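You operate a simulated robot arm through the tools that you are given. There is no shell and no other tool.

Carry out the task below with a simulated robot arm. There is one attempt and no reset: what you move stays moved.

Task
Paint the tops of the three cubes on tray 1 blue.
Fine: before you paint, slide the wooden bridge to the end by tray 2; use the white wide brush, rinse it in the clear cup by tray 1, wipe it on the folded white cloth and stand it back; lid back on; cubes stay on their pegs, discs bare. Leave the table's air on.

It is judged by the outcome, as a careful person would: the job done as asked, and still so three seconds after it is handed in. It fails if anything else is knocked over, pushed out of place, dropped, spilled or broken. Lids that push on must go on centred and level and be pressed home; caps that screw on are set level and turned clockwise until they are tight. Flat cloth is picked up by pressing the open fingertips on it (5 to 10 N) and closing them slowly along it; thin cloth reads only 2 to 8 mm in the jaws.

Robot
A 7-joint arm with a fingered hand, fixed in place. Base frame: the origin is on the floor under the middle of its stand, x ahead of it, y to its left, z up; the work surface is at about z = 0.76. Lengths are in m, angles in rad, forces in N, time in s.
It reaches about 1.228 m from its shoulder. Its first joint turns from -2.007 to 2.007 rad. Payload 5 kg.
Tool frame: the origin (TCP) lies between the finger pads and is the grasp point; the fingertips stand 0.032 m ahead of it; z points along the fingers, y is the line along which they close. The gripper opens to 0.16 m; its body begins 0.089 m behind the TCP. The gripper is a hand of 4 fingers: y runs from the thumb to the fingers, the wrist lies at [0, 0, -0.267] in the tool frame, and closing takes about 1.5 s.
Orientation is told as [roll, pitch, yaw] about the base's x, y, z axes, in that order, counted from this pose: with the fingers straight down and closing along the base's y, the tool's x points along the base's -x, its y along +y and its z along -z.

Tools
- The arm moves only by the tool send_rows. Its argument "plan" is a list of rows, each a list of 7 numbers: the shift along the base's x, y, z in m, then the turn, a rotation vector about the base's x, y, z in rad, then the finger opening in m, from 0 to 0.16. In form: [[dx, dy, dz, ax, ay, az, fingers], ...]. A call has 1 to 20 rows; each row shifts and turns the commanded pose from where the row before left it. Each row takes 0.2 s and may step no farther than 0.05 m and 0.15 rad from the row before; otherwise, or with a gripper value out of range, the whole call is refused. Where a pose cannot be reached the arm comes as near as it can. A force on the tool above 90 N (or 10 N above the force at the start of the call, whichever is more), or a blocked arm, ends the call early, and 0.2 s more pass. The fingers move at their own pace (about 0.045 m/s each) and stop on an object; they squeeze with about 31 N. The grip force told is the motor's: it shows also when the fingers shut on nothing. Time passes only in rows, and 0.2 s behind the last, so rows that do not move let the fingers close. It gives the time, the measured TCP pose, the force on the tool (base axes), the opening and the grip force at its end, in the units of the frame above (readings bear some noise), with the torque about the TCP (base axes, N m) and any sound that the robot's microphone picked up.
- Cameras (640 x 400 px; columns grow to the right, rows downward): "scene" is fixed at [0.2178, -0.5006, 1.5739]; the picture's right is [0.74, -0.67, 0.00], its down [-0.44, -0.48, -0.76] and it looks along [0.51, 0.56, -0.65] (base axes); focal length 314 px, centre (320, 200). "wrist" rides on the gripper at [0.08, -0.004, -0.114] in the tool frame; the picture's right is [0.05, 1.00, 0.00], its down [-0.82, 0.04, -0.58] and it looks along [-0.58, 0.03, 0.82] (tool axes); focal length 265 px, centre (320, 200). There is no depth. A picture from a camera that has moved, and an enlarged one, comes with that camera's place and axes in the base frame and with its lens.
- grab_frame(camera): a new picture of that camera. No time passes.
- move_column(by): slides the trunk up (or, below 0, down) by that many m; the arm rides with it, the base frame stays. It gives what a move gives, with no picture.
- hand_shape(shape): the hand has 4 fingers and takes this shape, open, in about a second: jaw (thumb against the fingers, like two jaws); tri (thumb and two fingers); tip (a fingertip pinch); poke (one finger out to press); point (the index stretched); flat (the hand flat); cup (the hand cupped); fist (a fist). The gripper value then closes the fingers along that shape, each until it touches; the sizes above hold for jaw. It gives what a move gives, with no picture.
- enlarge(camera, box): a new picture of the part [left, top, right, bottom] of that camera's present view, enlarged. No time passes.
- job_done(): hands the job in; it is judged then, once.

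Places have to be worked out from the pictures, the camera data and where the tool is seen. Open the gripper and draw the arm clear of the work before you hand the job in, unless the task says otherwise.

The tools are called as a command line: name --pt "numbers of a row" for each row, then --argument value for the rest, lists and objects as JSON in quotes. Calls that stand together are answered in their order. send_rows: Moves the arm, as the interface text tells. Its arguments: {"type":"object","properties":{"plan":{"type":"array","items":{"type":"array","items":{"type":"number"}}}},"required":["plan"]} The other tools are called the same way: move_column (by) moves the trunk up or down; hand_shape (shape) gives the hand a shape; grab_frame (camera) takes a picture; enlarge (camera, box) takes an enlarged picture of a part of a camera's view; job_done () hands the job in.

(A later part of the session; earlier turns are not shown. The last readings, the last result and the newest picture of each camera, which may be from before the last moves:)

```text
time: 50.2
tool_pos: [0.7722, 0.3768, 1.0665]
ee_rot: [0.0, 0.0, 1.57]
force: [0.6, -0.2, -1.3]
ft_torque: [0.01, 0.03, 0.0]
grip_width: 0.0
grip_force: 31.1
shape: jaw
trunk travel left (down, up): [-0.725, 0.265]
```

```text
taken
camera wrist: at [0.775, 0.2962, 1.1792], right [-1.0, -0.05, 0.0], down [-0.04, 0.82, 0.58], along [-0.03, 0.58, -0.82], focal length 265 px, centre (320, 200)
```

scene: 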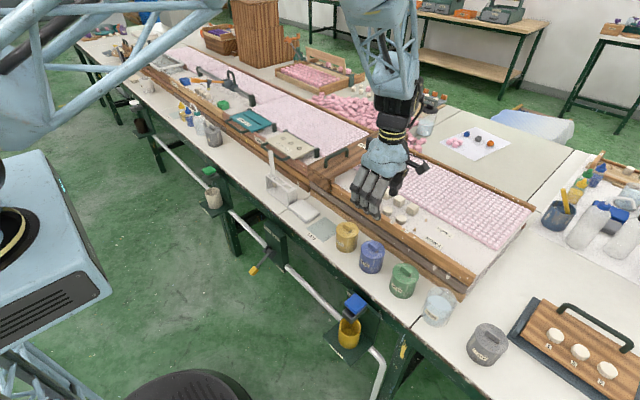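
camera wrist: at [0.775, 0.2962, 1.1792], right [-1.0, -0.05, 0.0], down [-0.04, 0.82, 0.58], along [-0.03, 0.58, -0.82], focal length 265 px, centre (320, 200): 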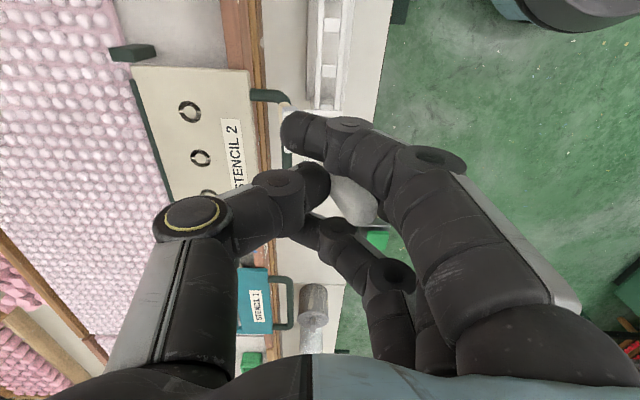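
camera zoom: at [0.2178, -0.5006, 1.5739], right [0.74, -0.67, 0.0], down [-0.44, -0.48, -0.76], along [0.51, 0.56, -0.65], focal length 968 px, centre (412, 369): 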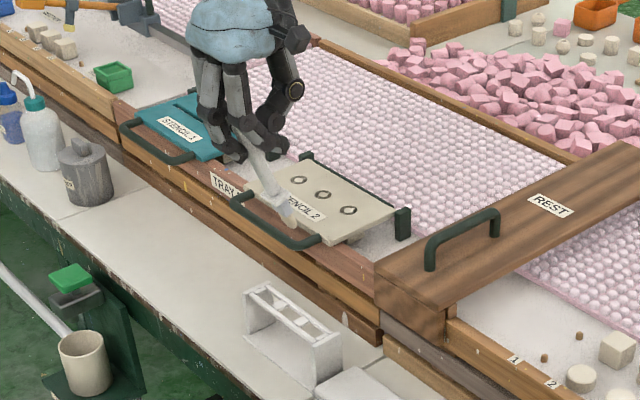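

The lifted brush has swung in the grip: its bristle end leans toward +x by roughly 20°. I look closely to measure it before deciding how to correct.

enlarge --camera "scene" --box '[280, 110, 350, 170]'

enlarge --camera "wrist" --box '[240, 80, 400, 230]'

```text
6.67 times, centred on (315, 140) of scene
camera zoom: at [0.2178, -0.5006, 1.5739], right [0.74, -0.67, 0.0], down [-0.44, -0.48, -0.76], along [0.51, 0.56, -0.65], focal length 2097 px, centre (353, 600)
```

zoom: 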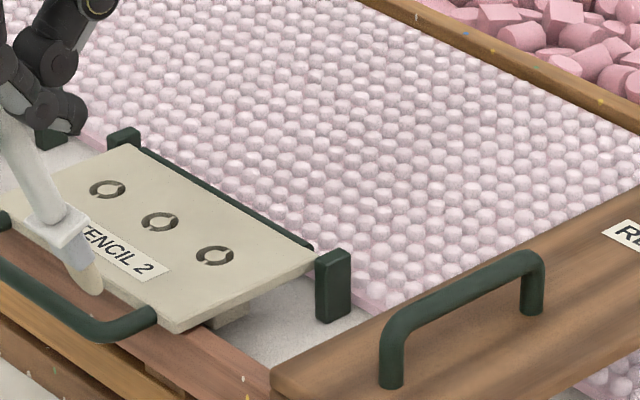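

```text
2.67 times, centred on (320, 155) of wrist
camera zoom: at [0.775, 0.2962, 1.1792], right [-1.0, -0.05, 0.0], down [-0.04, 0.82, 0.58], along [-0.03, 0.58, -0.82], focal length 708 px, centre (320, 320)
```

zoom: 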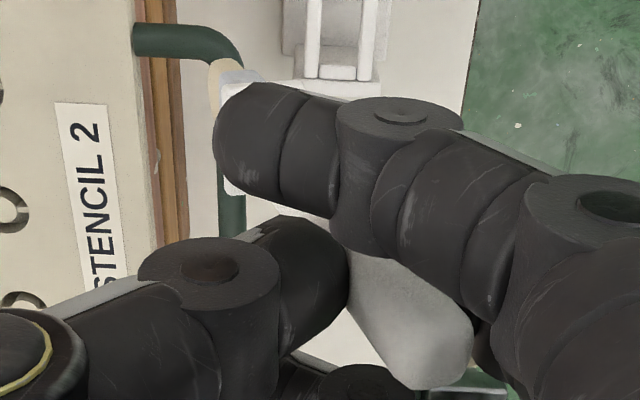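

Measured: brush length ≈0.175 m, leaning ≈21° about y in a firm grip. I tilt the hand +0.366 rad about y so the brush hangs vertical, then re-measure it.

send_rows --pt "0 0 0.01 0 0.1 0 0.0" --pt "0 0 0.01 0 0.1 0 0.0" --pt "0 0 0 0 0.1 0 0.0" --pt "0 0 0 0 0.066 0 0.0" --pt "0 0 0 0 0 0 0.0"

enlarge --camera "scene" --box '[240, 90, 340, 170]'

enlarge --camera "wrist" --box '[240, 80, 400, 230]'

```text
time: 51.4
tool_pos: [0.7716, 0.3759, 1.0873]
ee_rot: [0.367, 0.001, 1.571]
force: [-0.6, 0.7, -0.5]
ft_torque: [0.02, 0.01, -0.02]
grip_width: 0.0
grip_force: 31.1
shape: jaw
trunk travel left (down, up): [-0.725, 0.265]
```

```text
5.00 times, centred on (290, 130) of scene
camera zoom: at [0.2178, -0.5006, 1.5739], right [0.74, -0.67, 0.0], down [-0.44, -0.48, -0.76], along [0.51, 0.56, -0.65], focal length 1572 px, centre (470, 550)
```

zoom: 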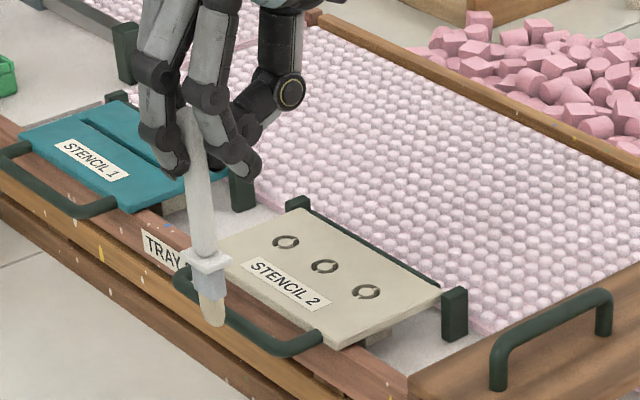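

```text
2.67 times, centred on (320, 155) of wrist
camera zoom: at [0.8155, 0.2958, 1.1907], right [-0.93, -0.05, 0.36], down [0.17, 0.82, 0.55], along [-0.32, 0.58, -0.75], focal length 708 px, centre (320, 320)
```

zoom: 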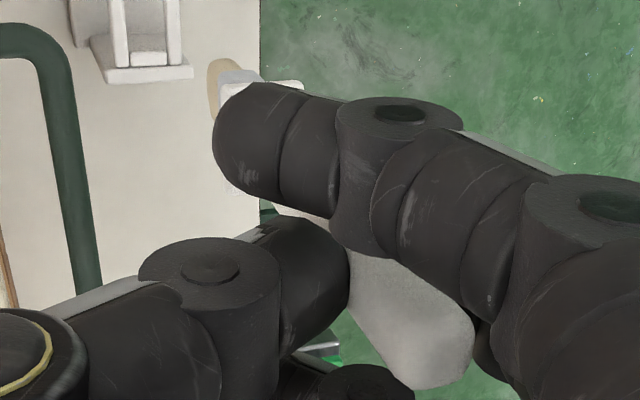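

Now the brush hangs vertical: its tip is at about TCP + (−0.019, 0, −0.157), with ~3 cm of bristle. Next I examine the open blue pot's paint level and the rinse cup.

enlarge --camera "scene" --box '[340, 225, 410, 285]'

enlarge --camera "scene" --box '[405, 270, 475, 340]'

enlarge --camera "scene" --box '[270, 180, 350, 250]'

```text
6.67 times, centred on (375, 255) of scene
camera zoom: at [0.2178, -0.5006, 1.5739], right [0.74, -0.67, 0.0], down [-0.44, -0.48, -0.76], along [0.51, 0.56, -0.65], focal length 2097 px, centre (-47, -167)
```

zoom: 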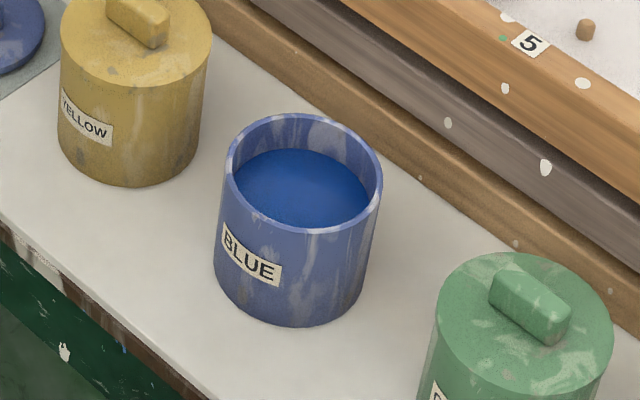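

```text
5.71 times, centred on (440, 305) of scene
camera zoom: at [0.2178, -0.5006, 1.5739], right [0.74, -0.67, 0.0], down [-0.44, -0.48, -0.76], along [0.51, 0.56, -0.65], focal length 1797 px, centre (-366, -400)
```

zoom: 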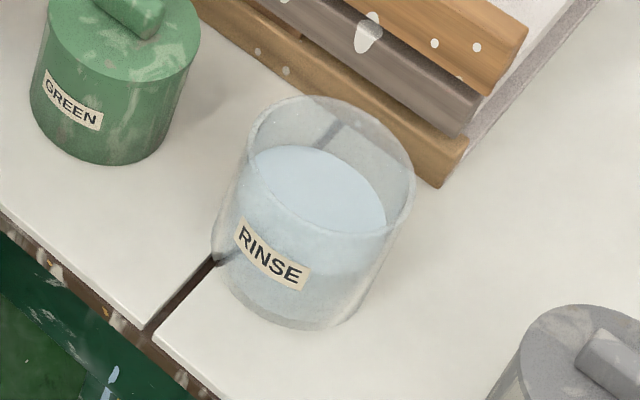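

```text
5.71 times, centred on (310, 215) of scene
camera zoom: at [0.2178, -0.5006, 1.5739], right [0.74, -0.67, 0.0], down [-0.44, -0.48, -0.76], along [0.51, 0.56, -0.65], focal length 1797 px, centre (377, 114)
```

zoom: 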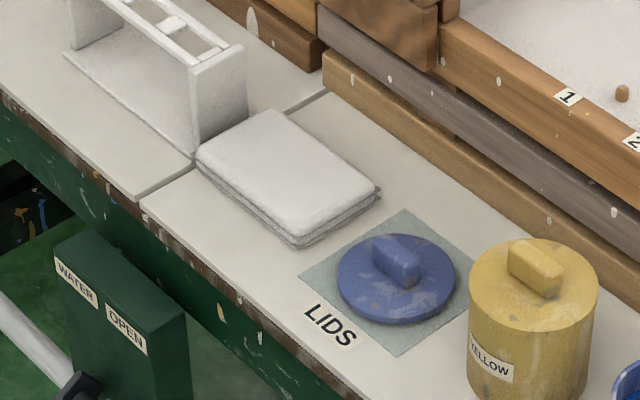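

The paint surface is about z≈0.809 in the blue pot (rim ≈0.826, inner Ø ≈65 mm). I carry the brush at height to above the blue pot and check alignment before dipping.

send_rows --pt "0 -0.03 0 0 0 0 0.0" --pt "0 -0.045 0 0 0 0 0.0" --pt "0 -0.045 0 0 0 0 0.0" --pt "0 -0.045 0 0 0 0 0.0" --pt "0 -0.045 0 0 0 0 0.0" --pt "0 -0.045 0 0 0 0 0.0" --pt "0 -0.045 0 0 0 0 0.0" --pt "0 -0.045 0 0 0 0 0.0" --pt "0 -0.045 0 0 0 0 0.0" --pt "0 -0.045 0 0 0 0 0.0" --pt "0.003 -0.045 0 0 0 0 0.0" --pt "0.003 -0.035 0 0 0 0 0.0" --pt "0 -0.0015 0 0 0 0 0.0" --pt "0 0 0 0 0 0 0.0"

enlarge --camera "scene" --box '[330, 160, 440, 280]'

grab_frame --camera "wrist"

```text
time: 54.4
tool_pos: [0.7772, -0.1406, 1.0866]
ee_rot: [0.366, -0.001, 1.57]
force: [0.5, 0.0, -1.0]
ft_torque: [0.03, 0.01, 0.0]
grip_width: 0.0
grip_force: 31.2
shape: jaw
trunk travel left (down, up): [-0.725, 0.265]
```

```text
3.33 times, centred on (385, 220) of scene
camera zoom: at [0.2178, -0.5006, 1.5739], right [0.74, -0.67, 0.0], down [-0.44, -0.48, -0.76], along [0.51, 0.56, -0.65], focal length 1048 px, centre (103, 133)
```

zoom: 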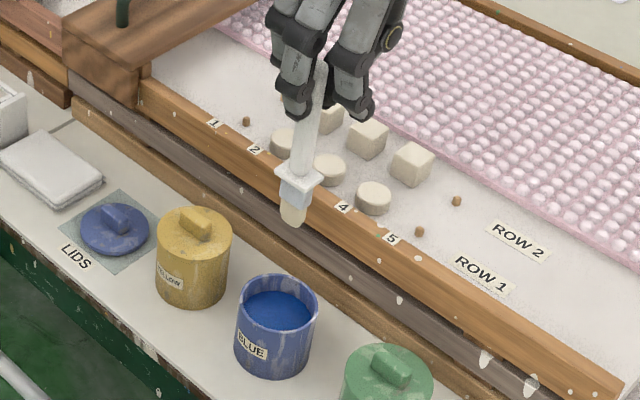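

```text
taken
camera wrist: at [0.8214, -0.2211, 1.1906], right [-0.93, -0.05, 0.36], down [0.17, 0.82, 0.55], along [-0.32, 0.58, -0.75], focal length 265 px, centre (320, 200)
```

wrist: 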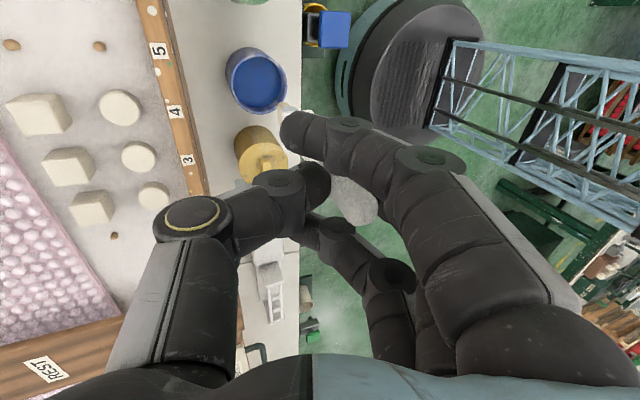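

The tip is centred over the pot (scene ray gives about (0.762, −0.141)). I lower into the paint about 1.5 cm deep, pause, and look.

send_rows --pt "0 0 -0.03 0 0 0 0.0" --pt "0 0 -0.04 0 0 0 0.0" --pt "0 0 -0.03 0 0 0 0.0" --pt "0 0 -0.02 0 0 0 0.0" --pt "0 0 -0.013 0 0 0 0.0" --pt "0 0 0 0 0 0 0.0"

enlarge --camera "scene" --box '[340, 215, 410, 285]'

enlarge --camera "wrist" --box '[220, 60, 380, 200]'

```text
time: 55.8
tool_pos: [0.7783, -0.1398, 0.9544]
ee_rot: [0.37, 0.0, 1.57]
force: [-0.2, 0.4, -0.5]
ft_torque: [0.03, -0.01, 0.01]
grip_width: 0.0
grip_force: 30.5
shape: jaw
trunk travel left (down, up): [-0.725, 0.265]
```

```text
5.71 times, centred on (375, 250) of scene
camera zoom: at [0.2178, -0.5006, 1.5739], right [0.74, -0.67, 0.0], down [-0.44, -0.48, -0.76], along [0.51, 0.56, -0.65], focal length 1797 px, centre (6, -86)
```

zoom: 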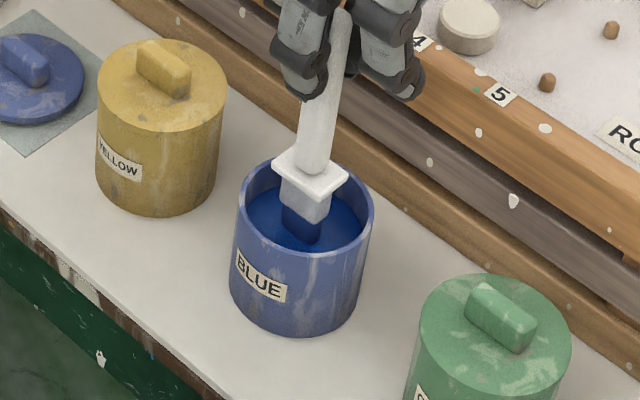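

```text
2.86 times, centred on (300, 130) of wrist
camera zoom: at [0.8215, -0.2205, 1.0574], right [-0.93, -0.05, 0.36], down [0.17, 0.82, 0.55], along [-0.32, 0.58, -0.75], focal length 758 px, centre (377, 400)
```

zoom: 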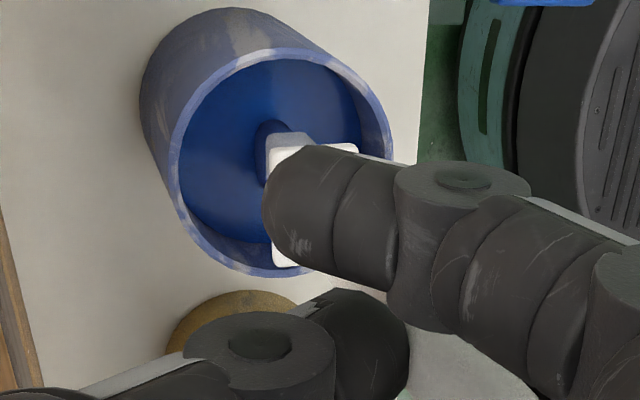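

The bristles are loaded with blue. I draw the brush up to just above the surface, let it drain a moment, then lift out and route around the discs (along y≈−0.19) toward the cubes.

send_rows --pt "0.003 0 0 0 0 0 0.0" --pt "-0.006 0 0 0 0 0 0.0" --pt "0.003 0 0 0 0 0 0.0" --pt "0 0 0.01 0 0 0 0.0" --pt "0 0 0.01 0 0 0 0.0" --pt "0 0 0.002 0 0 0 0.0" --pt "0 0 0 0 0 0 0.0" --pt "0 0 0 0 0 0 0.0" --pt "0 0 0 0 0 0 0.0" --pt "0 0 0 0 0 0 0.0" --pt "0 0 0 0 0 0 0.0" --pt "0 0 0.01 0 0 0 0.0" --pt "0 0 0.02 0 0 0 0.0" --pt "0 0 0.03 0 0 0 0.0" --pt "0 0 0.04 0 0 0 0.0" --pt "0 0 0 0 0 0 0.0"

enlarge --camera "scene" --box '[330, 160, 440, 280]'

```text
time: 59.2
tool_pos: [0.7773, -0.141, 1.0754]
ee_rot: [0.367, -0.001, 1.57]
force: [1.0, -0.7, 0.4]
ft_torque: [0.0, 0.02, -0.01]
grip_width: 0.0002
grip_force: 31.0
shape: jaw
trunk travel left (down, up): [-0.725, 0.265]
```

```text
3.33 times, centred on (385, 220) of scene
camera zoom: at [0.2178, -0.5006, 1.5739], right [0.74, -0.67, 0.0], down [-0.44, -0.48, -0.76], along [0.51, 0.56, -0.65], focal length 1048 px, centre (103, 133)
```

zoom: 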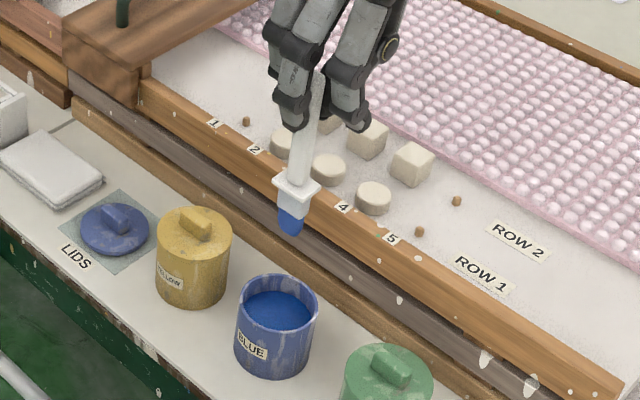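

Brush loaded, no drips seen. I go around the discs to above cube 4.

send_rows --pt "0 -0.03 0 0 0 0 0.0" --pt "0.01 -0.02 0 0 0 0 0.0" --pt "0.04 0 0 0 0 0 0.0" --pt "0.04 0 0 0 0 0 0.0" --pt "0.04 0 0 0 0 0 0.0" --pt "0.04 0 0 0 0 0 0.0" --pt "0.035 0.01 0 0 0 0 0.0" --pt "0.005 0.03 0 0 0 0 0.0" --pt "0 0.0205 0 0 0 0 0.0" --pt "0 0 0 0 0 0 0.0"

enlarge --camera "scene" --box '[370, 130, 460, 230]'

enlarge --camera "wrist" --box '[200, 60, 380, 220]'

```text
time: 61.4
tool_pos: [0.8817, -0.1396, 1.0755]
ee_rot: [0.368, 0.0, 1.569]
force: [-0.7, -0.2, 0.3]
ft_torque: [-0.01, -0.02, -0.02]
grip_width: 0.0
grip_force: 30.9
shape: jaw
out of reach, approached as far as the arm can: row 5, 6, 7
trunk travel left (down, up): [-0.725, 0.265]
```

```text
4.00 times, centred on (415, 180) of scene
camera zoom: at [0.2178, -0.5006, 1.5739], right [0.74, -0.67, 0.0], down [-0.44, -0.48, -0.76], along [0.51, 0.56, -0.65], focal length 1258 px, centre (-60, 280)
```

zoom: 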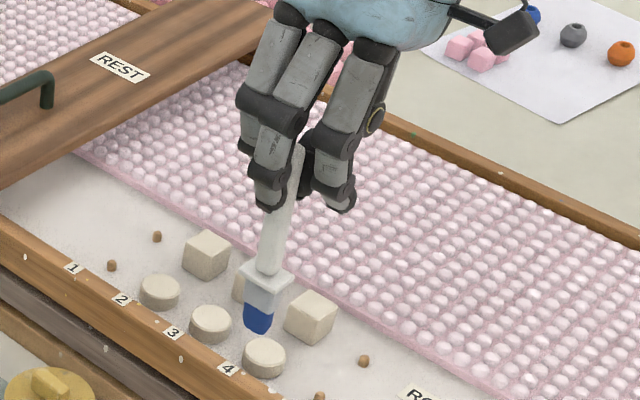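

```text
2.50 times, centred on (290, 140) of wrist
camera zoom: at [0.9258, -0.221, 1.179], right [-0.93, -0.05, 0.36], down [0.17, 0.82, 0.55], along [-0.32, 0.58, -0.75], focal length 664 px, centre (395, 350)
```

zoom: 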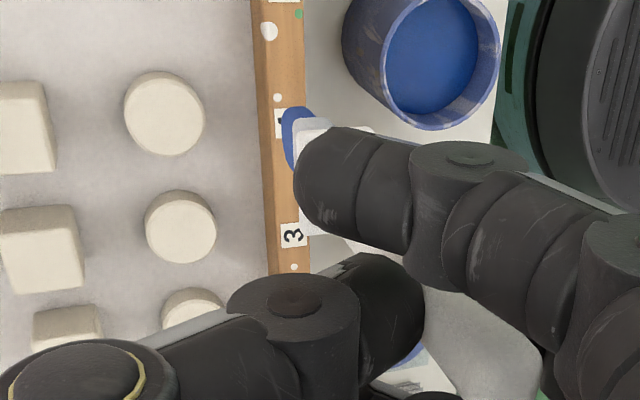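

The tilted hand ran out of reach at x≈0.88 (brush tip at about x 0.863, clear of the discs). I look at the whole scene to see the arm's posture before choosing a fix.

grab_frame --camera "scene"

```text
taken
```

scene: 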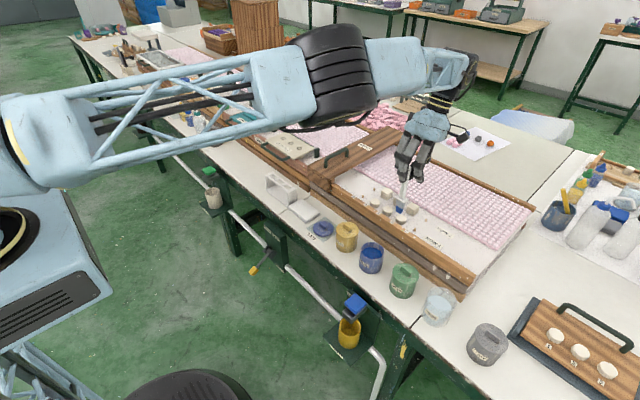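

The arm is stretched straight, so tilting the palm outward costs reach. With the hand upright again the brush leans 21° with its tip forward, which reaches the cubes (TCP x≈0.93) and is a natural painting angle; I back to y≈−0.19 away from the discs, untilt, then move up to the cubes.

send_rows --pt "-0.01 -0.02 0 0 0 0 0.0" --pt "0 -0.03 0.005 0 0 0 0.0" --pt "0 0 0.005 0 -0.1 0 0.0" --pt "0 0 0 0 -0.1 0 0.0" --pt "0 0 0 0 -0.1 0 0.0" --pt "0 0 0 0 -0.067 0 0.0" --pt "0.03 0 0 0 0 0 0.0" --pt "0.028 0 0 0 0 0 0.0" --pt "0 0.03 0 0 0 0 0.0" --pt "0 0.03 0 0 0 0 0.0" --pt "0 0 0 0 0 0 0.0"

enlarge --camera "scene" --box '[360, 130, 460, 230]'

enlarge --camera "wrist" --box '[180, 60, 380, 220]'

```text
time: 63.8
tool_pos: [0.9306, -0.1292, 1.0851]
ee_rot: [-0.002, 0.0, 1.569]
force: [1.1, -0.1, 0.4]
ft_torque: [0.0, 0.01, 0.01]
grip_width: 0.0
grip_force: 31.2
shape: jaw
trunk travel left (down, up): [-0.725, 0.265]
```

```text
4.00 times, centred on (410, 180) of scene
camera zoom: at [0.2178, -0.5006, 1.5739], right [0.74, -0.67, 0.0], down [-0.44, -0.48, -0.76], along [0.51, 0.56, -0.65], focal length 1258 px, centre (-40, 280)
```

zoom: 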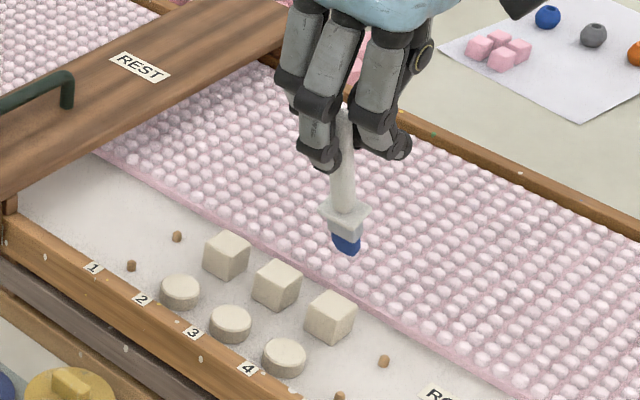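

```text
2.50 times, centred on (280, 140) of wrist
camera zoom: at [0.9347, -0.2101, 1.1972], right [-1.0, -0.05, 0.0], down [-0.04, 0.82, 0.58], along [-0.03, 0.58, -0.82], focal length 664 px, centre (420, 350)
```

zoom: 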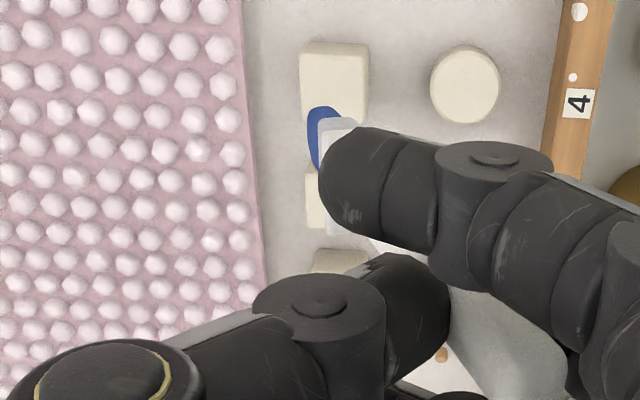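

The tip is now at about (0.972, −0.130, 0.935), over cube 4. I lower toward its top in small steps, first with the tip slightly toward the far edge.

send_rows --pt "0.003 -0.001 -0.02 0 0 0 0.0" --pt "0 0 -0.02 0 0 0 0.0" --pt "0 0 -0.008 0 0 0 0.0" --pt "0 0 0 0 0 0 0.0"

enlarge --camera "scene" --box '[370, 160, 440, 230]'

enlarge --camera "wrist" --box '[220, 60, 380, 180]'

```text
time: 64.8
tool_pos: [0.9336, -0.1318, 1.0369]
ee_rot: [0.0, 0.001, 1.571]
force: [0.1, 0.6, -0.3]
ft_torque: [-0.03, 0.01, 0.04]
grip_width: 0.0
grip_force: 30.9
shape: jaw
trunk travel left (down, up): [-0.725, 0.265]
```

```text
5.71 times, centred on (405, 195) of scene
camera zoom: at [0.2178, -0.5006, 1.5739], right [0.74, -0.67, 0.0], down [-0.44, -0.48, -0.76], along [0.51, 0.56, -0.65], focal length 1797 px, centre (-166, 229)
```

zoom: 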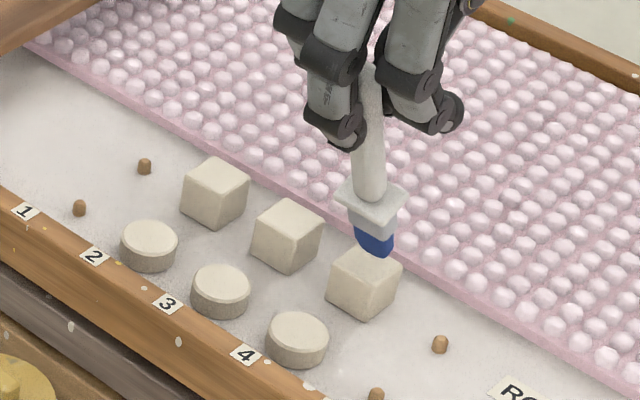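

```text
3.33 times, centred on (300, 120) of wrist
camera zoom: at [0.9374, -0.2115, 1.1497], right [-1.0, -0.05, 0.0], down [-0.04, 0.82, 0.58], along [-0.03, 0.58, -0.82], focal length 885 px, centre (387, 467)
```

zoom: 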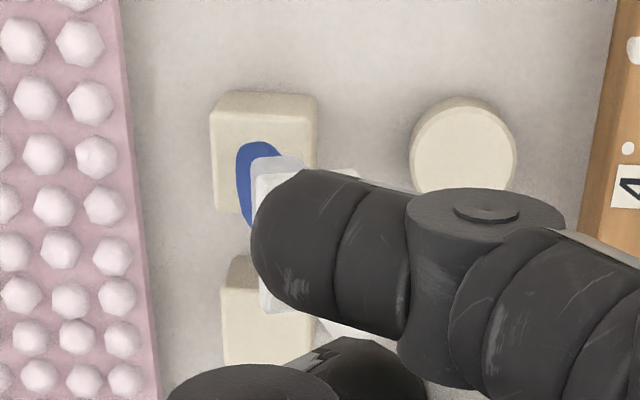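

The tip is about 8 mm above cube 4's top. I lower in small steps until I feel the bristles touch.

send_rows --pt "0 0 -0.005 0 0 0 0.0" --pt "0 0 0 0 0 0 0.0"

send_rows --pt "0 0 -0.003 0 0 0 0.0" --pt "0 0 0 0 0 0 0.0"

enlarge --camera "scene" --box '[370, 160, 440, 230]'

```text
time: 65.4
tool_pos: [0.9347, -0.1319, 1.0311]
ee_rot: [-0.002, -0.001, 1.572]
force: [-0.6, -0.2, -0.6]
ft_torque: [0.01, -0.03, -0.01]
grip_width: 0.0
grip_force: 30.1
shape: jaw
trunk travel left (down, up): [-0.725, 0.265]
```

```text
time: 66.0
tool_pos: [0.9338, -0.1309, 1.0289]
ee_rot: [-0.002, 0.001, 1.57]
force: [-0.9, 0.0, 0.3]
ft_torque: [0.02, 0.02, 0.02]
grip_width: 0.0
grip_force: 31.1
shape: jaw
trunk travel left (down, up): [-0.725, 0.265]
```

```text
5.71 times, centred on (405, 195) of scene
camera zoom: at [0.2178, -0.5006, 1.5739], right [0.74, -0.67, 0.0], down [-0.44, -0.48, -0.76], along [0.51, 0.56, -0.65], focal length 1797 px, centre (-166, 229)
```

zoom: 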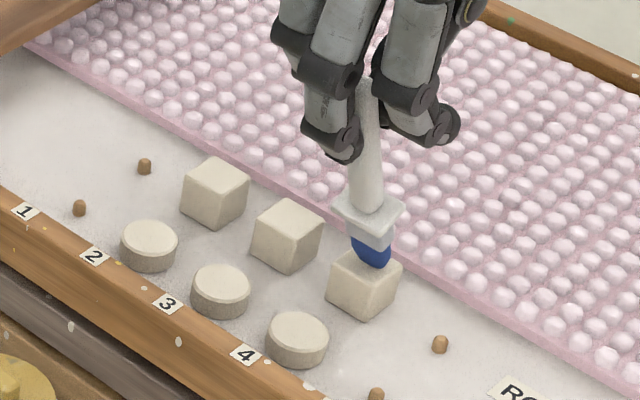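

Almost touching. I continue in 2 mm steps.

send_rows --pt "0 0 -0.002 0 0 0 0.0" --pt "0 0 0 0 0 0 0.0"

send_rows --pt "0 0 -0.002 0 0 0 0.0" --pt "0 0 0 0 0 0 0.0"

enlarge --camera "scene" --box '[390, 180, 430, 220]'

enlarge --camera "wrist" --box '[220, 60, 380, 180]'

```text
time: 66.6
tool_pos: [0.9348, -0.1324, 1.0268]
ee_rot: [0.0, 0.001, 1.57]
force: [0.6, -0.4, 0.5]
ft_torque: [0.01, -0.01, -0.01]
grip_width: 0.0
grip_force: 30.8
shape: jaw
trunk travel left (down, up): [-0.725, 0.265]
```

```text
time: 67.2
tool_pos: [0.9339, -0.1317, 1.0241]
ee_rot: [0.0, -0.001, 1.571]
force: [0.5, 0.5, 0.6]
ft_torque: [-0.02, 0.0, -0.02]
grip_width: 0.0
grip_force: 31.4
shape: jaw
trunk travel left (down, up): [-0.725, 0.265]
```

```text
10.00 times, centred on (410, 200) of scene
camera zoom: at [0.2178, -0.5006, 1.5739], right [0.74, -0.67, 0.0], down [-0.44, -0.48, -0.76], along [0.51, 0.56, -0.65], focal length 3145 px, centre (-580, 200)
```

zoom: 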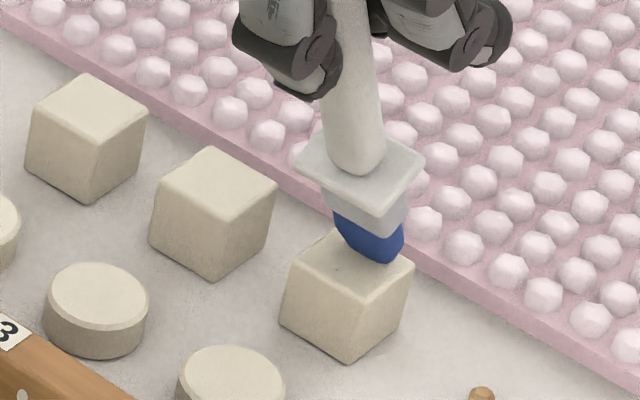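

```text
3.33 times, centred on (300, 120) of wrist
camera zoom: at [0.9367, -0.2117, 1.1376], right [-1.0, -0.05, 0.0], down [-0.04, 0.82, 0.58], along [-0.03, 0.58, -0.82], focal length 885 px, centre (387, 467)
```

zoom: 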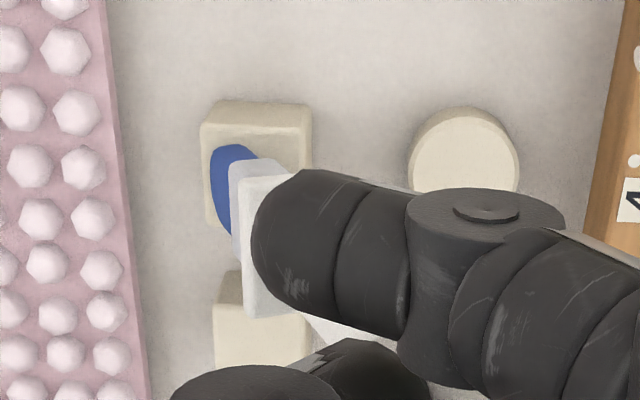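

Not yet loaded. I continue down another few millimetres, reading the force.

send_rows --pt "-0.002 -0.002 -0.002 0 0 0 0.0" --pt "0 0 0 0 0 0 0.0"

send_rows --pt "0 0 -0.002 0 0 0 0.0" --pt "0 0 0 0 0 0 0.0"

enlarge --camera "scene" --box '[390, 180, 430, 220]'

enlarge --camera "wrist" --box '[220, 60, 380, 180]'

```text
time: 67.8
tool_pos: [0.9318, -0.133, 1.0224]
ee_rot: [-0.001, 0.0, 1.571]
force: [0.3, 0.8, 0.8]
ft_torque: [0.04, -0.04, -0.01]
grip_width: 0.0
grip_force: 30.1
shape: jaw
trunk travel left (down, up): [-0.725, 0.265]
```

```text
time: 68.4
tool_pos: [0.9319, -0.1332, 1.0215]
ee_rot: [-0.002, 0.0, 1.571]
force: [0.2, -0.3, 1.4]
ft_torque: [0.0, -0.08, -0.06]
grip_width: 0.0
grip_force: 30.8
shape: jaw
trunk travel left (down, up): [-0.725, 0.265]
```

```text
10.00 times, centred on (410, 200) of scene
camera zoom: at [0.2178, -0.5006, 1.5739], right [0.74, -0.67, 0.0], down [-0.44, -0.48, -0.76], along [0.51, 0.56, -0.65], focal length 3145 px, centre (-580, 200)
```

zoom: 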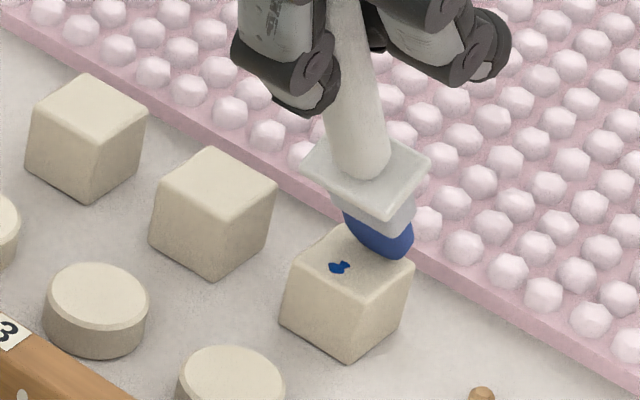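

```text
3.33 times, centred on (300, 120) of wrist
camera zoom: at [0.9349, -0.2136, 1.134], right [-1.0, -0.05, 0.0], down [-0.04, 0.82, 0.58], along [-0.03, 0.58, -0.82], focal length 885 px, centre (387, 467)
```

zoom: 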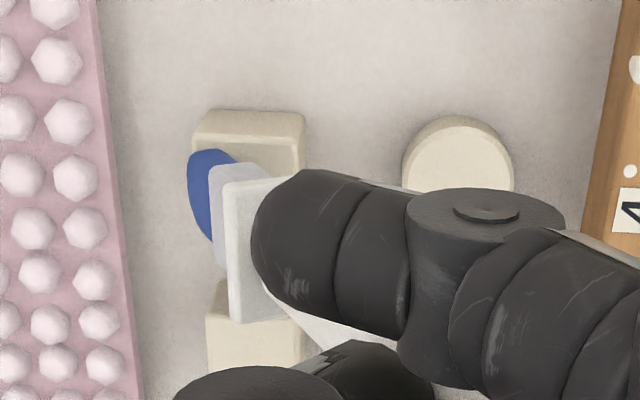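

The bristles touched (a small blue mark at the cube's centre), but the brush pivots in this pinch grip as soon as it is pressed, so it is too loose to paint evenly. I lift off and check how the brush sits now.

send_rows --pt "0 0 0.01 0 0 0 0.0" --pt "0 0 0.03 0 0 0 0.0" --pt "0 0 0.03 0 0 0 0.0" --pt "0 0 0 0 0 0 0.0"

enlarge --camera "scene" --box '[370, 140, 450, 220]'

enlarge --camera "wrist" --box '[200, 60, 400, 240]'

```text
time: 69.4
tool_pos: [0.9314, -0.1346, 1.0909]
ee_rot: [0.001, 0.0, 1.57]
force: [0.7, -1.0, 0.6]
ft_torque: [0.03, 0.04, 0.0]
grip_width: 0.0
grip_force: 30.7
shape: jaw
trunk travel left (down, up): [-0.725, 0.265]
```

```text
5.00 times, centred on (410, 180) of scene
camera zoom: at [0.2178, -0.5006, 1.5739], right [0.74, -0.67, 0.0], down [-0.44, -0.48, -0.76], along [0.51, 0.56, -0.65], focal length 1572 px, centre (-130, 300)
```

zoom: 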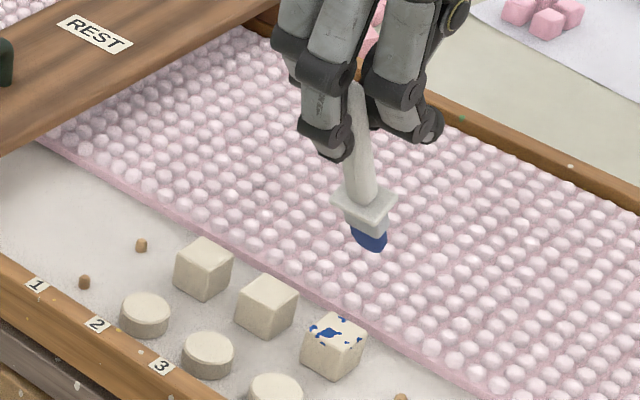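

```text
2.22 times, centred on (300, 150) of wrist
camera zoom: at [0.9352, -0.2138, 1.2033], right [-1.0, -0.05, 0.0], down [-0.04, 0.82, 0.58], along [-0.03, 0.58, -0.82], focal length 590 px, centre (364, 311)
```

zoom: 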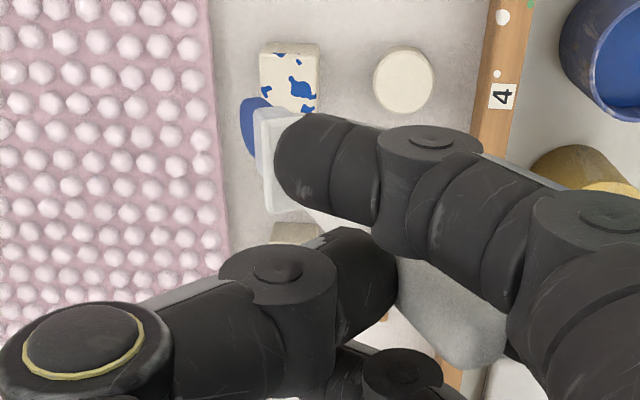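

Useful: the paint shows as coverage building up over the whole top, so repeated light strokes add up. The brush leans a bit more now (tip offset ≈ (+0.051, +0.002, −0.144)). I try one gentle pushing stroke (+x), which should not lever the brush further, and check.

send_rows --pt "-0.024 0.002 -0.03 0 0 0 0.0" --pt "0 0 -0.025 0 0 0 0.0" --pt "0 0 -0.01 0 0 0 0.0" --pt "0 0 -0.004 0 0 0 0.0" --pt "0 0 -0.003 0 0 0 0.0" --pt "0.006 0 0 0 0 0 0.0" --pt "0.006 0 0 0 0 0 0.0" --pt "0.006 0 0 0 0 0 0.0" --pt "0.004 0 0 0 0 0 0.0"

enlarge --camera "scene" --box '[390, 180, 430, 220]'

enlarge --camera "wrist" --box '[220, 60, 380, 180]'

```text
time: 71.4
tool_pos: [0.9285, -0.1319, 1.0203]
ee_rot: [0.0, 0.001, 1.571]
force: [-5.7, 0.0, 14.0]
ft_torque: [-0.04, 0.44, 0.04]
grip_width: 0.0
grip_force: 31.5
shape: jaw
trunk travel left (down, up): [-0.725, 0.265]
```

```text
10.00 times, centred on (410, 200) of scene
camera zoom: at [0.2178, -0.5006, 1.5739], right [0.74, -0.67, 0.0], down [-0.44, -0.48, -0.76], along [0.51, 0.56, -0.65], focal length 3145 px, centre (-580, 200)
```

zoom: 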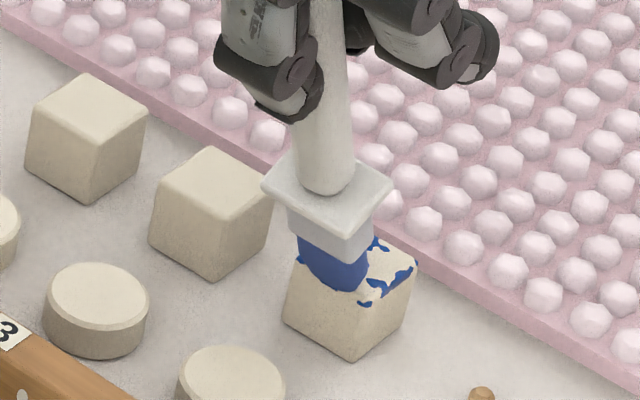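

```text
3.33 times, centred on (300, 120) of wrist
camera zoom: at [0.9316, -0.2115, 1.1338], right [-1.0, -0.05, 0.0], down [-0.04, 0.82, 0.58], along [-0.03, 0.58, -0.82], focal length 885 px, centre (387, 467)
```

zoom: 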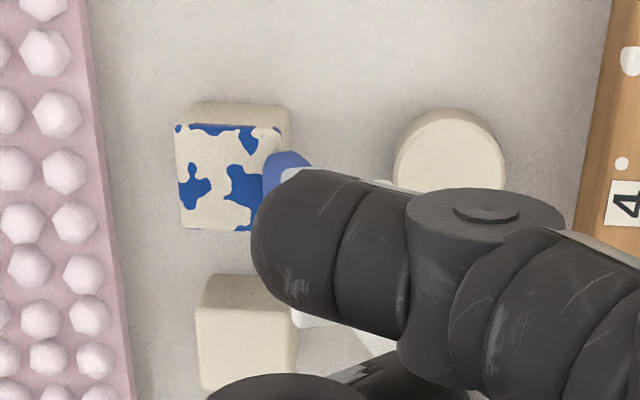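

The stroke pushed the brush back upright, with 14 N load — too much, so I lift off now. Coverage has grown to maybe a third.

send_rows --pt "-0.004 0 0.004 0 0 0 0.0" --pt "0 0 0.02 0 0 0 0.0" --pt "0 0 0.04 0 0 0 0.0" --pt "0 0 0 0 0 0 0.0"

enlarge --camera "scene" --box '[370, 140, 450, 220]'

enlarge --camera "wrist" --box '[200, 60, 400, 240]'

```text
time: 72.4
tool_pos: [0.9261, -0.1314, 1.0825]
ee_rot: [0.0, 0.0, 1.571]
force: [-0.5, -0.5, -0.5]
ft_torque: [-0.2, 0.02, 0.01]
grip_width: 0.0002
grip_force: 30.8
shape: jaw
trunk travel left (down, up): [-0.725, 0.265]
```

```text
5.00 times, centred on (410, 180) of scene
camera zoom: at [0.2178, -0.5006, 1.5739], right [0.74, -0.67, 0.0], down [-0.44, -0.48, -0.76], along [0.51, 0.56, -0.65], focal length 1572 px, centre (-130, 300)
```

zoom: 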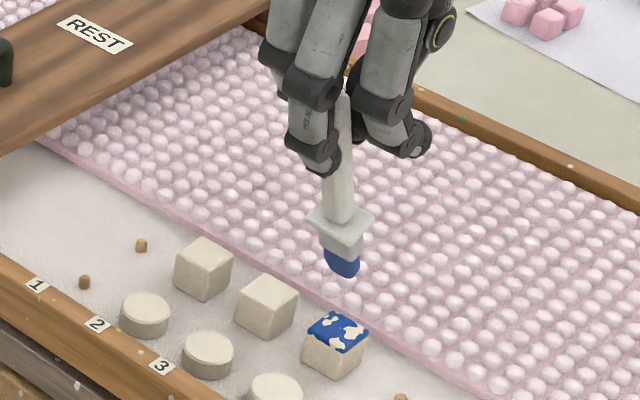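

```text
2.22 times, centred on (300, 150) of wrist
camera zoom: at [0.9287, -0.2121, 1.196], right [-1.0, -0.05, 0.0], down [-0.04, 0.82, 0.58], along [-0.03, 0.58, -0.82], focal length 590 px, centre (364, 311)
```

zoom: 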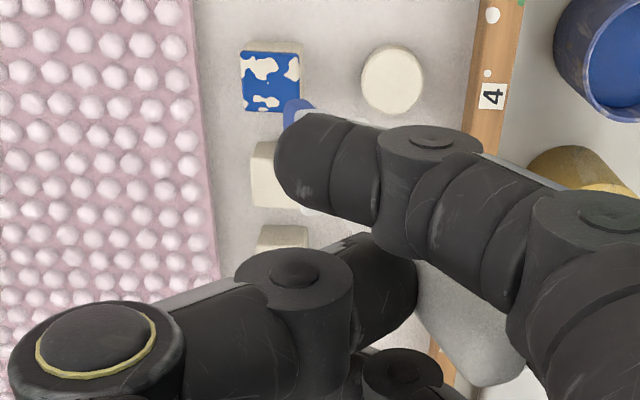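

Cube 4 is now about two-thirds blue and the brush sits straighter again (≈19°, tip offset ≈ (+0.028, −0.002, −0.1425)). I do another lighter pushing stroke, rising slightly as it goes, and lift at once.

send_rows --pt "0.004 0.002 -0.04 0 0 0 0.0" --pt "0 0 -0.02 0 0 0 0.0" --pt "0 0 -0.004 0 0 0 0.0" --pt "0 0 -0.002 0 0 0 0.0" --pt "0.004 0 0 0 0 0 0.0" --pt "0.004 0 0.001 0 0 0 0.0" --pt "0.004 0 0.001 0 0 0 0.0" --pt "0 0 0.006 0 0 0 0.0" --pt "0 0 0.03 0 0 0 0.0" --pt "0 0 0.03 0 0 0 0.0" --pt "0 0 0 0 0 0 0.0"

enlarge --camera "scene" --box '[370, 140, 450, 220]'

enlarge --camera "wrist" --box '[200, 60, 400, 240]'

```text
time: 74.8
tool_pos: [0.9414, -0.1277, 1.0847]
ee_rot: [0.001, 0.0, 1.571]
force: [-0.5, -0.4, 0.7]
ft_torque: [0.01, -0.01, 0.03]
grip_width: 0.0
grip_force: 30.4
shape: jaw
trunk travel left (down, up): [-0.725, 0.265]
```

```text
5.00 times, centred on (410, 180) of scene
camera zoom: at [0.2178, -0.5006, 1.5739], right [0.74, -0.67, 0.0], down [-0.44, -0.48, -0.76], along [0.51, 0.56, -0.65], focal length 1572 px, centre (-130, 300)
```

zoom: 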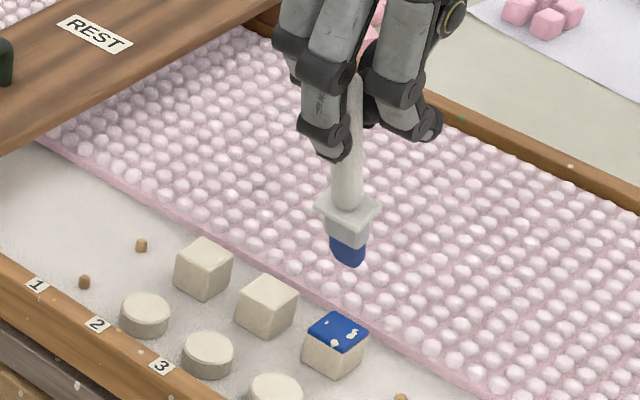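

```text
2.22 times, centred on (300, 150) of wrist
camera zoom: at [0.9448, -0.2087, 1.1975], right [-1.0, -0.05, 0.0], down [-0.04, 0.82, 0.58], along [-0.03, 0.58, -0.82], focal length 590 px, centre (364, 311)
```

zoom: 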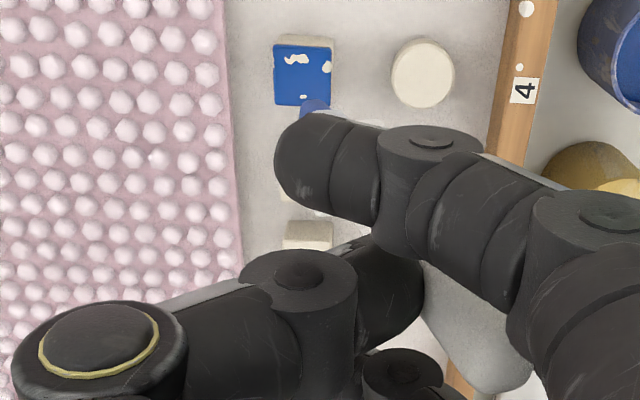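

Cube 4 is over 90 % covered. One more light stroke the same way should finish it.

send_rows --pt "0 0.002 -0.04 0 0 0 0.0" --pt "0 0 -0.022 0 0 0 0.0" --pt "0 0 -0.004 0 0 0 0.0" --pt "0 0 -0.0025 0 0 0 0.0" --pt "0.004 0 0 0 0 0 0.0" --pt "0.004 0 0.0005 0 0 0 0.0" --pt "0.004 0 0.0005 0 0 0 0.0" --pt "0 0 0.006 0 0 0 0.0" --pt "0 0 0.03 0 0 0 0.0" --pt "0 0 0.03 0 0 0 0.0" --pt "0 0 0 0 0 0 0.0"

enlarge --camera "scene" --box '[370, 140, 450, 220]'

enlarge --camera "wrist" --box '[200, 60, 400, 240]'

```text
time: 77.2
tool_pos: [0.9527, -0.1275, 1.0835]
ee_rot: [0.0, -0.001, 1.572]
force: [-0.3, -0.5, -1.0]
ft_torque: [-0.01, 0.0, 0.01]
grip_width: 0.0
grip_force: 31.1
shape: jaw
trunk travel left (down, up): [-0.725, 0.265]
```

```text
5.00 times, centred on (410, 180) of scene
camera zoom: at [0.2178, -0.5006, 1.5739], right [0.74, -0.67, 0.0], down [-0.44, -0.48, -0.76], along [0.51, 0.56, -0.65], focal length 1572 px, centre (-130, 300)
```

zoom: 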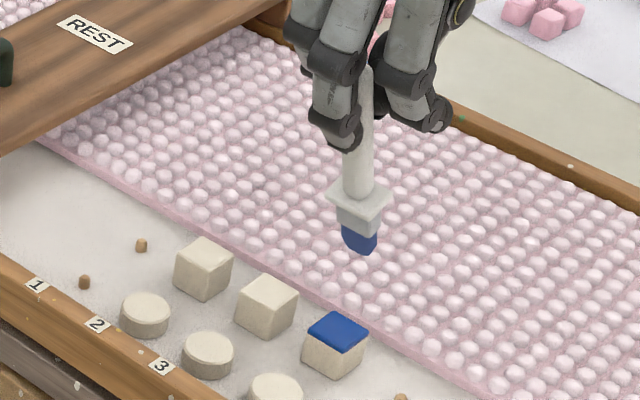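

```text
2.22 times, centred on (300, 150) of wrist
camera zoom: at [0.9577, -0.2069, 1.1969], right [-1.0, -0.05, 0.0], down [-0.04, 0.82, 0.58], along [-0.03, 0.58, -0.82], focal length 590 px, centre (364, 311)
```

zoom: 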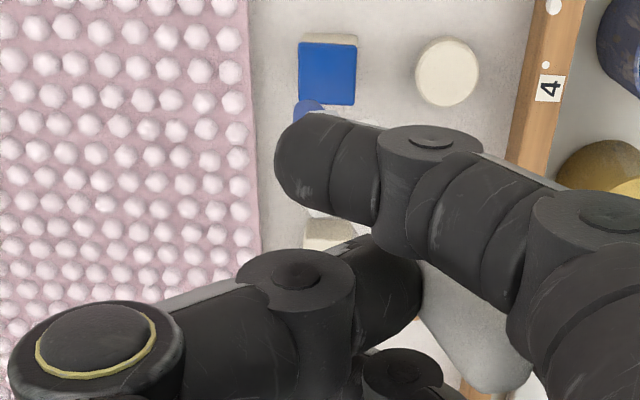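

Cube 4's top is fully blue. I move to cube 3 (about y −0.0755) and do the same light strokes there, starting with one to see whether the paint load still suffices.

send_rows --pt "-0.01 0.03 0 0 0 0 0.0" --pt "-0.0065 0.026 0 0 0 0 0.0" --pt "0 0 -0.04 0 0 0 0.0" --pt "0 0 -0.022 0 0 0 0.0" --pt "0 0 -0.005 0 0 0 0.0" --pt "0 0 -0.0025 0 0 0 0.0" --pt "0.004 0 0 0 0 0 0.0" --pt "0.004 0 0.0005 0 0 0 0.0" --pt "0.004 0 0.0005 0 0 0 0.0" --pt "0 0 0.006 0 0 0 0.0" --pt "0 0 0.03 0 0 0 0.0" --pt "0 0 0.032 0 0 0 0.0" --pt "0 0 0 0 0 0 0.0"

enlarge --camera "scene" --box '[370, 140, 450, 220]'

enlarge --camera "wrist" --box '[200, 60, 400, 240]'

```text
time: 80.0
tool_pos: [0.9484, -0.0714, 1.0829]
ee_rot: [0.0, 0.001, 1.568]
force: [-0.4, -0.2, -0.6]
ft_torque: [0.01, -0.02, 0.01]
grip_width: 0.0001
grip_force: 31.0
shape: jaw
trunk travel left (down, up): [-0.725, 0.265]
```

```text
5.00 times, centred on (410, 180) of scene
camera zoom: at [0.2178, -0.5006, 1.5739], right [0.74, -0.67, 0.0], down [-0.44, -0.48, -0.76], along [0.51, 0.56, -0.65], focal length 1572 px, centre (-130, 300)
```

zoom: 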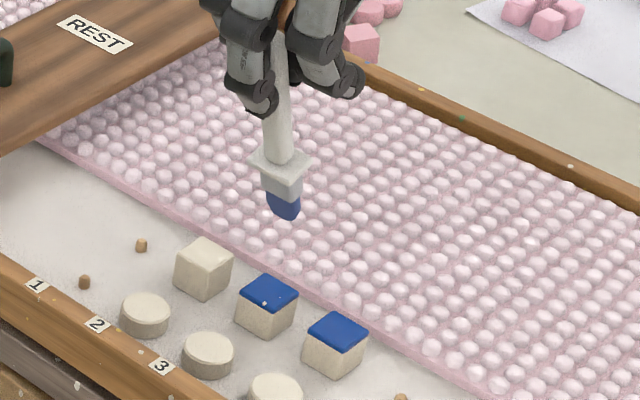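

```text
2.22 times, centred on (300, 150) of wrist
camera zoom: at [0.9521, -0.152, 1.1958], right [-1.0, -0.05, 0.0], down [-0.04, 0.82, 0.58], along [-0.03, 0.58, -0.82], focal length 590 px, centre (364, 311)
```

zoom: 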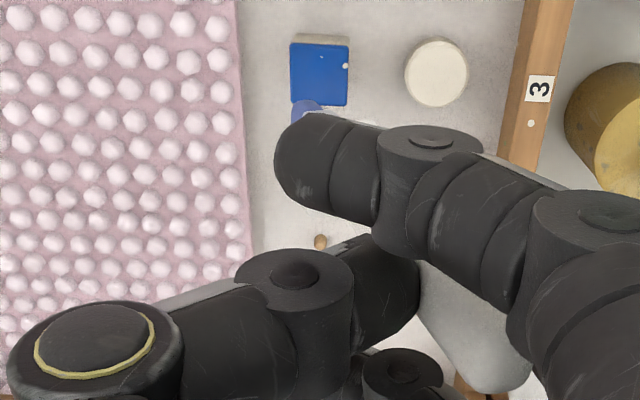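

Cube 3 is nearly complete after one stroke, with only a tiny bare spot. I repeat one stroke on it.

send_rows --pt "-0.012 0 -0.04 0 0 0 0.0" --pt "0 0 -0.022 0 0 0 0.0" --pt "0 0 -0.005 0 0 0 0.0" --pt "0 0 -0.002 0 0 0 0.0" --pt "0.004 0 0 0 0 0 0.0" --pt "0.004 0 0.0005 0 0 0 0.0" --pt "0.004 0 0.0005 0 0 0 0.0" --pt "0 0 0.006 0 0 0 0.0" --pt "0 0 0.03 0 0 0 0.0" --pt "0 0 0.032 0 0 0 0.0" --pt "0 0 0 0 0 0 0.0"

enlarge --camera "scene" --box '[370, 140, 450, 220]'

enlarge --camera "wrist" --box '[200, 60, 400, 240]'

```text
time: 82.4
tool_pos: [0.9494, -0.0717, 1.0809]
ee_rot: [0.001, 0.0, 1.57]
force: [0.3, 1.1, -0.9]
ft_torque: [0.02, 0.02, -0.01]
grip_width: 0.0
grip_force: 31.1
shape: jaw
trunk travel left (down, up): [-0.725, 0.265]
```

```text
5.00 times, centred on (410, 180) of scene
camera zoom: at [0.2178, -0.5006, 1.5739], right [0.74, -0.67, 0.0], down [-0.44, -0.48, -0.76], along [0.51, 0.56, -0.65], focal length 1572 px, centre (-130, 300)
```

zoom: 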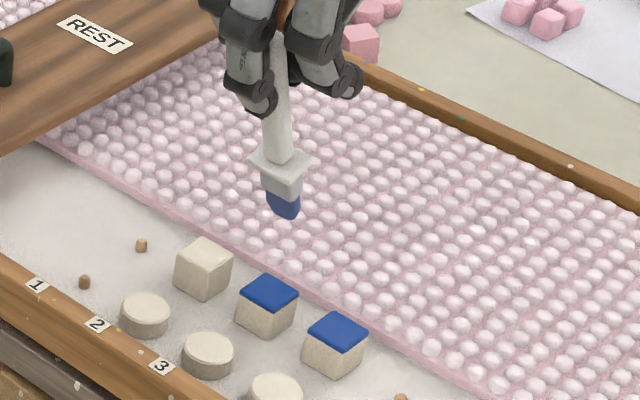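

```text
2.22 times, centred on (300, 150) of wrist
camera zoom: at [0.9523, -0.1513, 1.1953], right [-1.0, -0.05, 0.0], down [-0.04, 0.82, 0.58], along [-0.03, 0.58, -0.82], focal length 590 px, centre (364, 311)
```

zoom: 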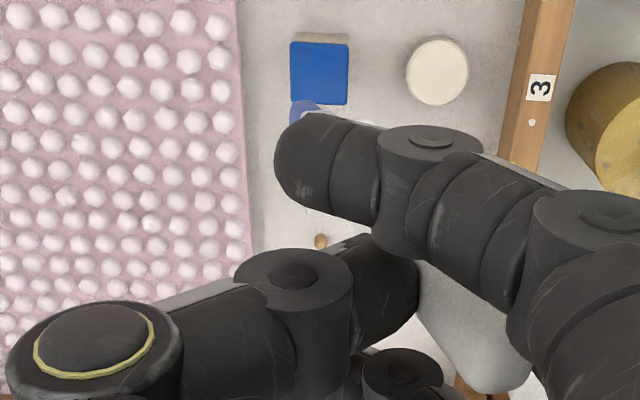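

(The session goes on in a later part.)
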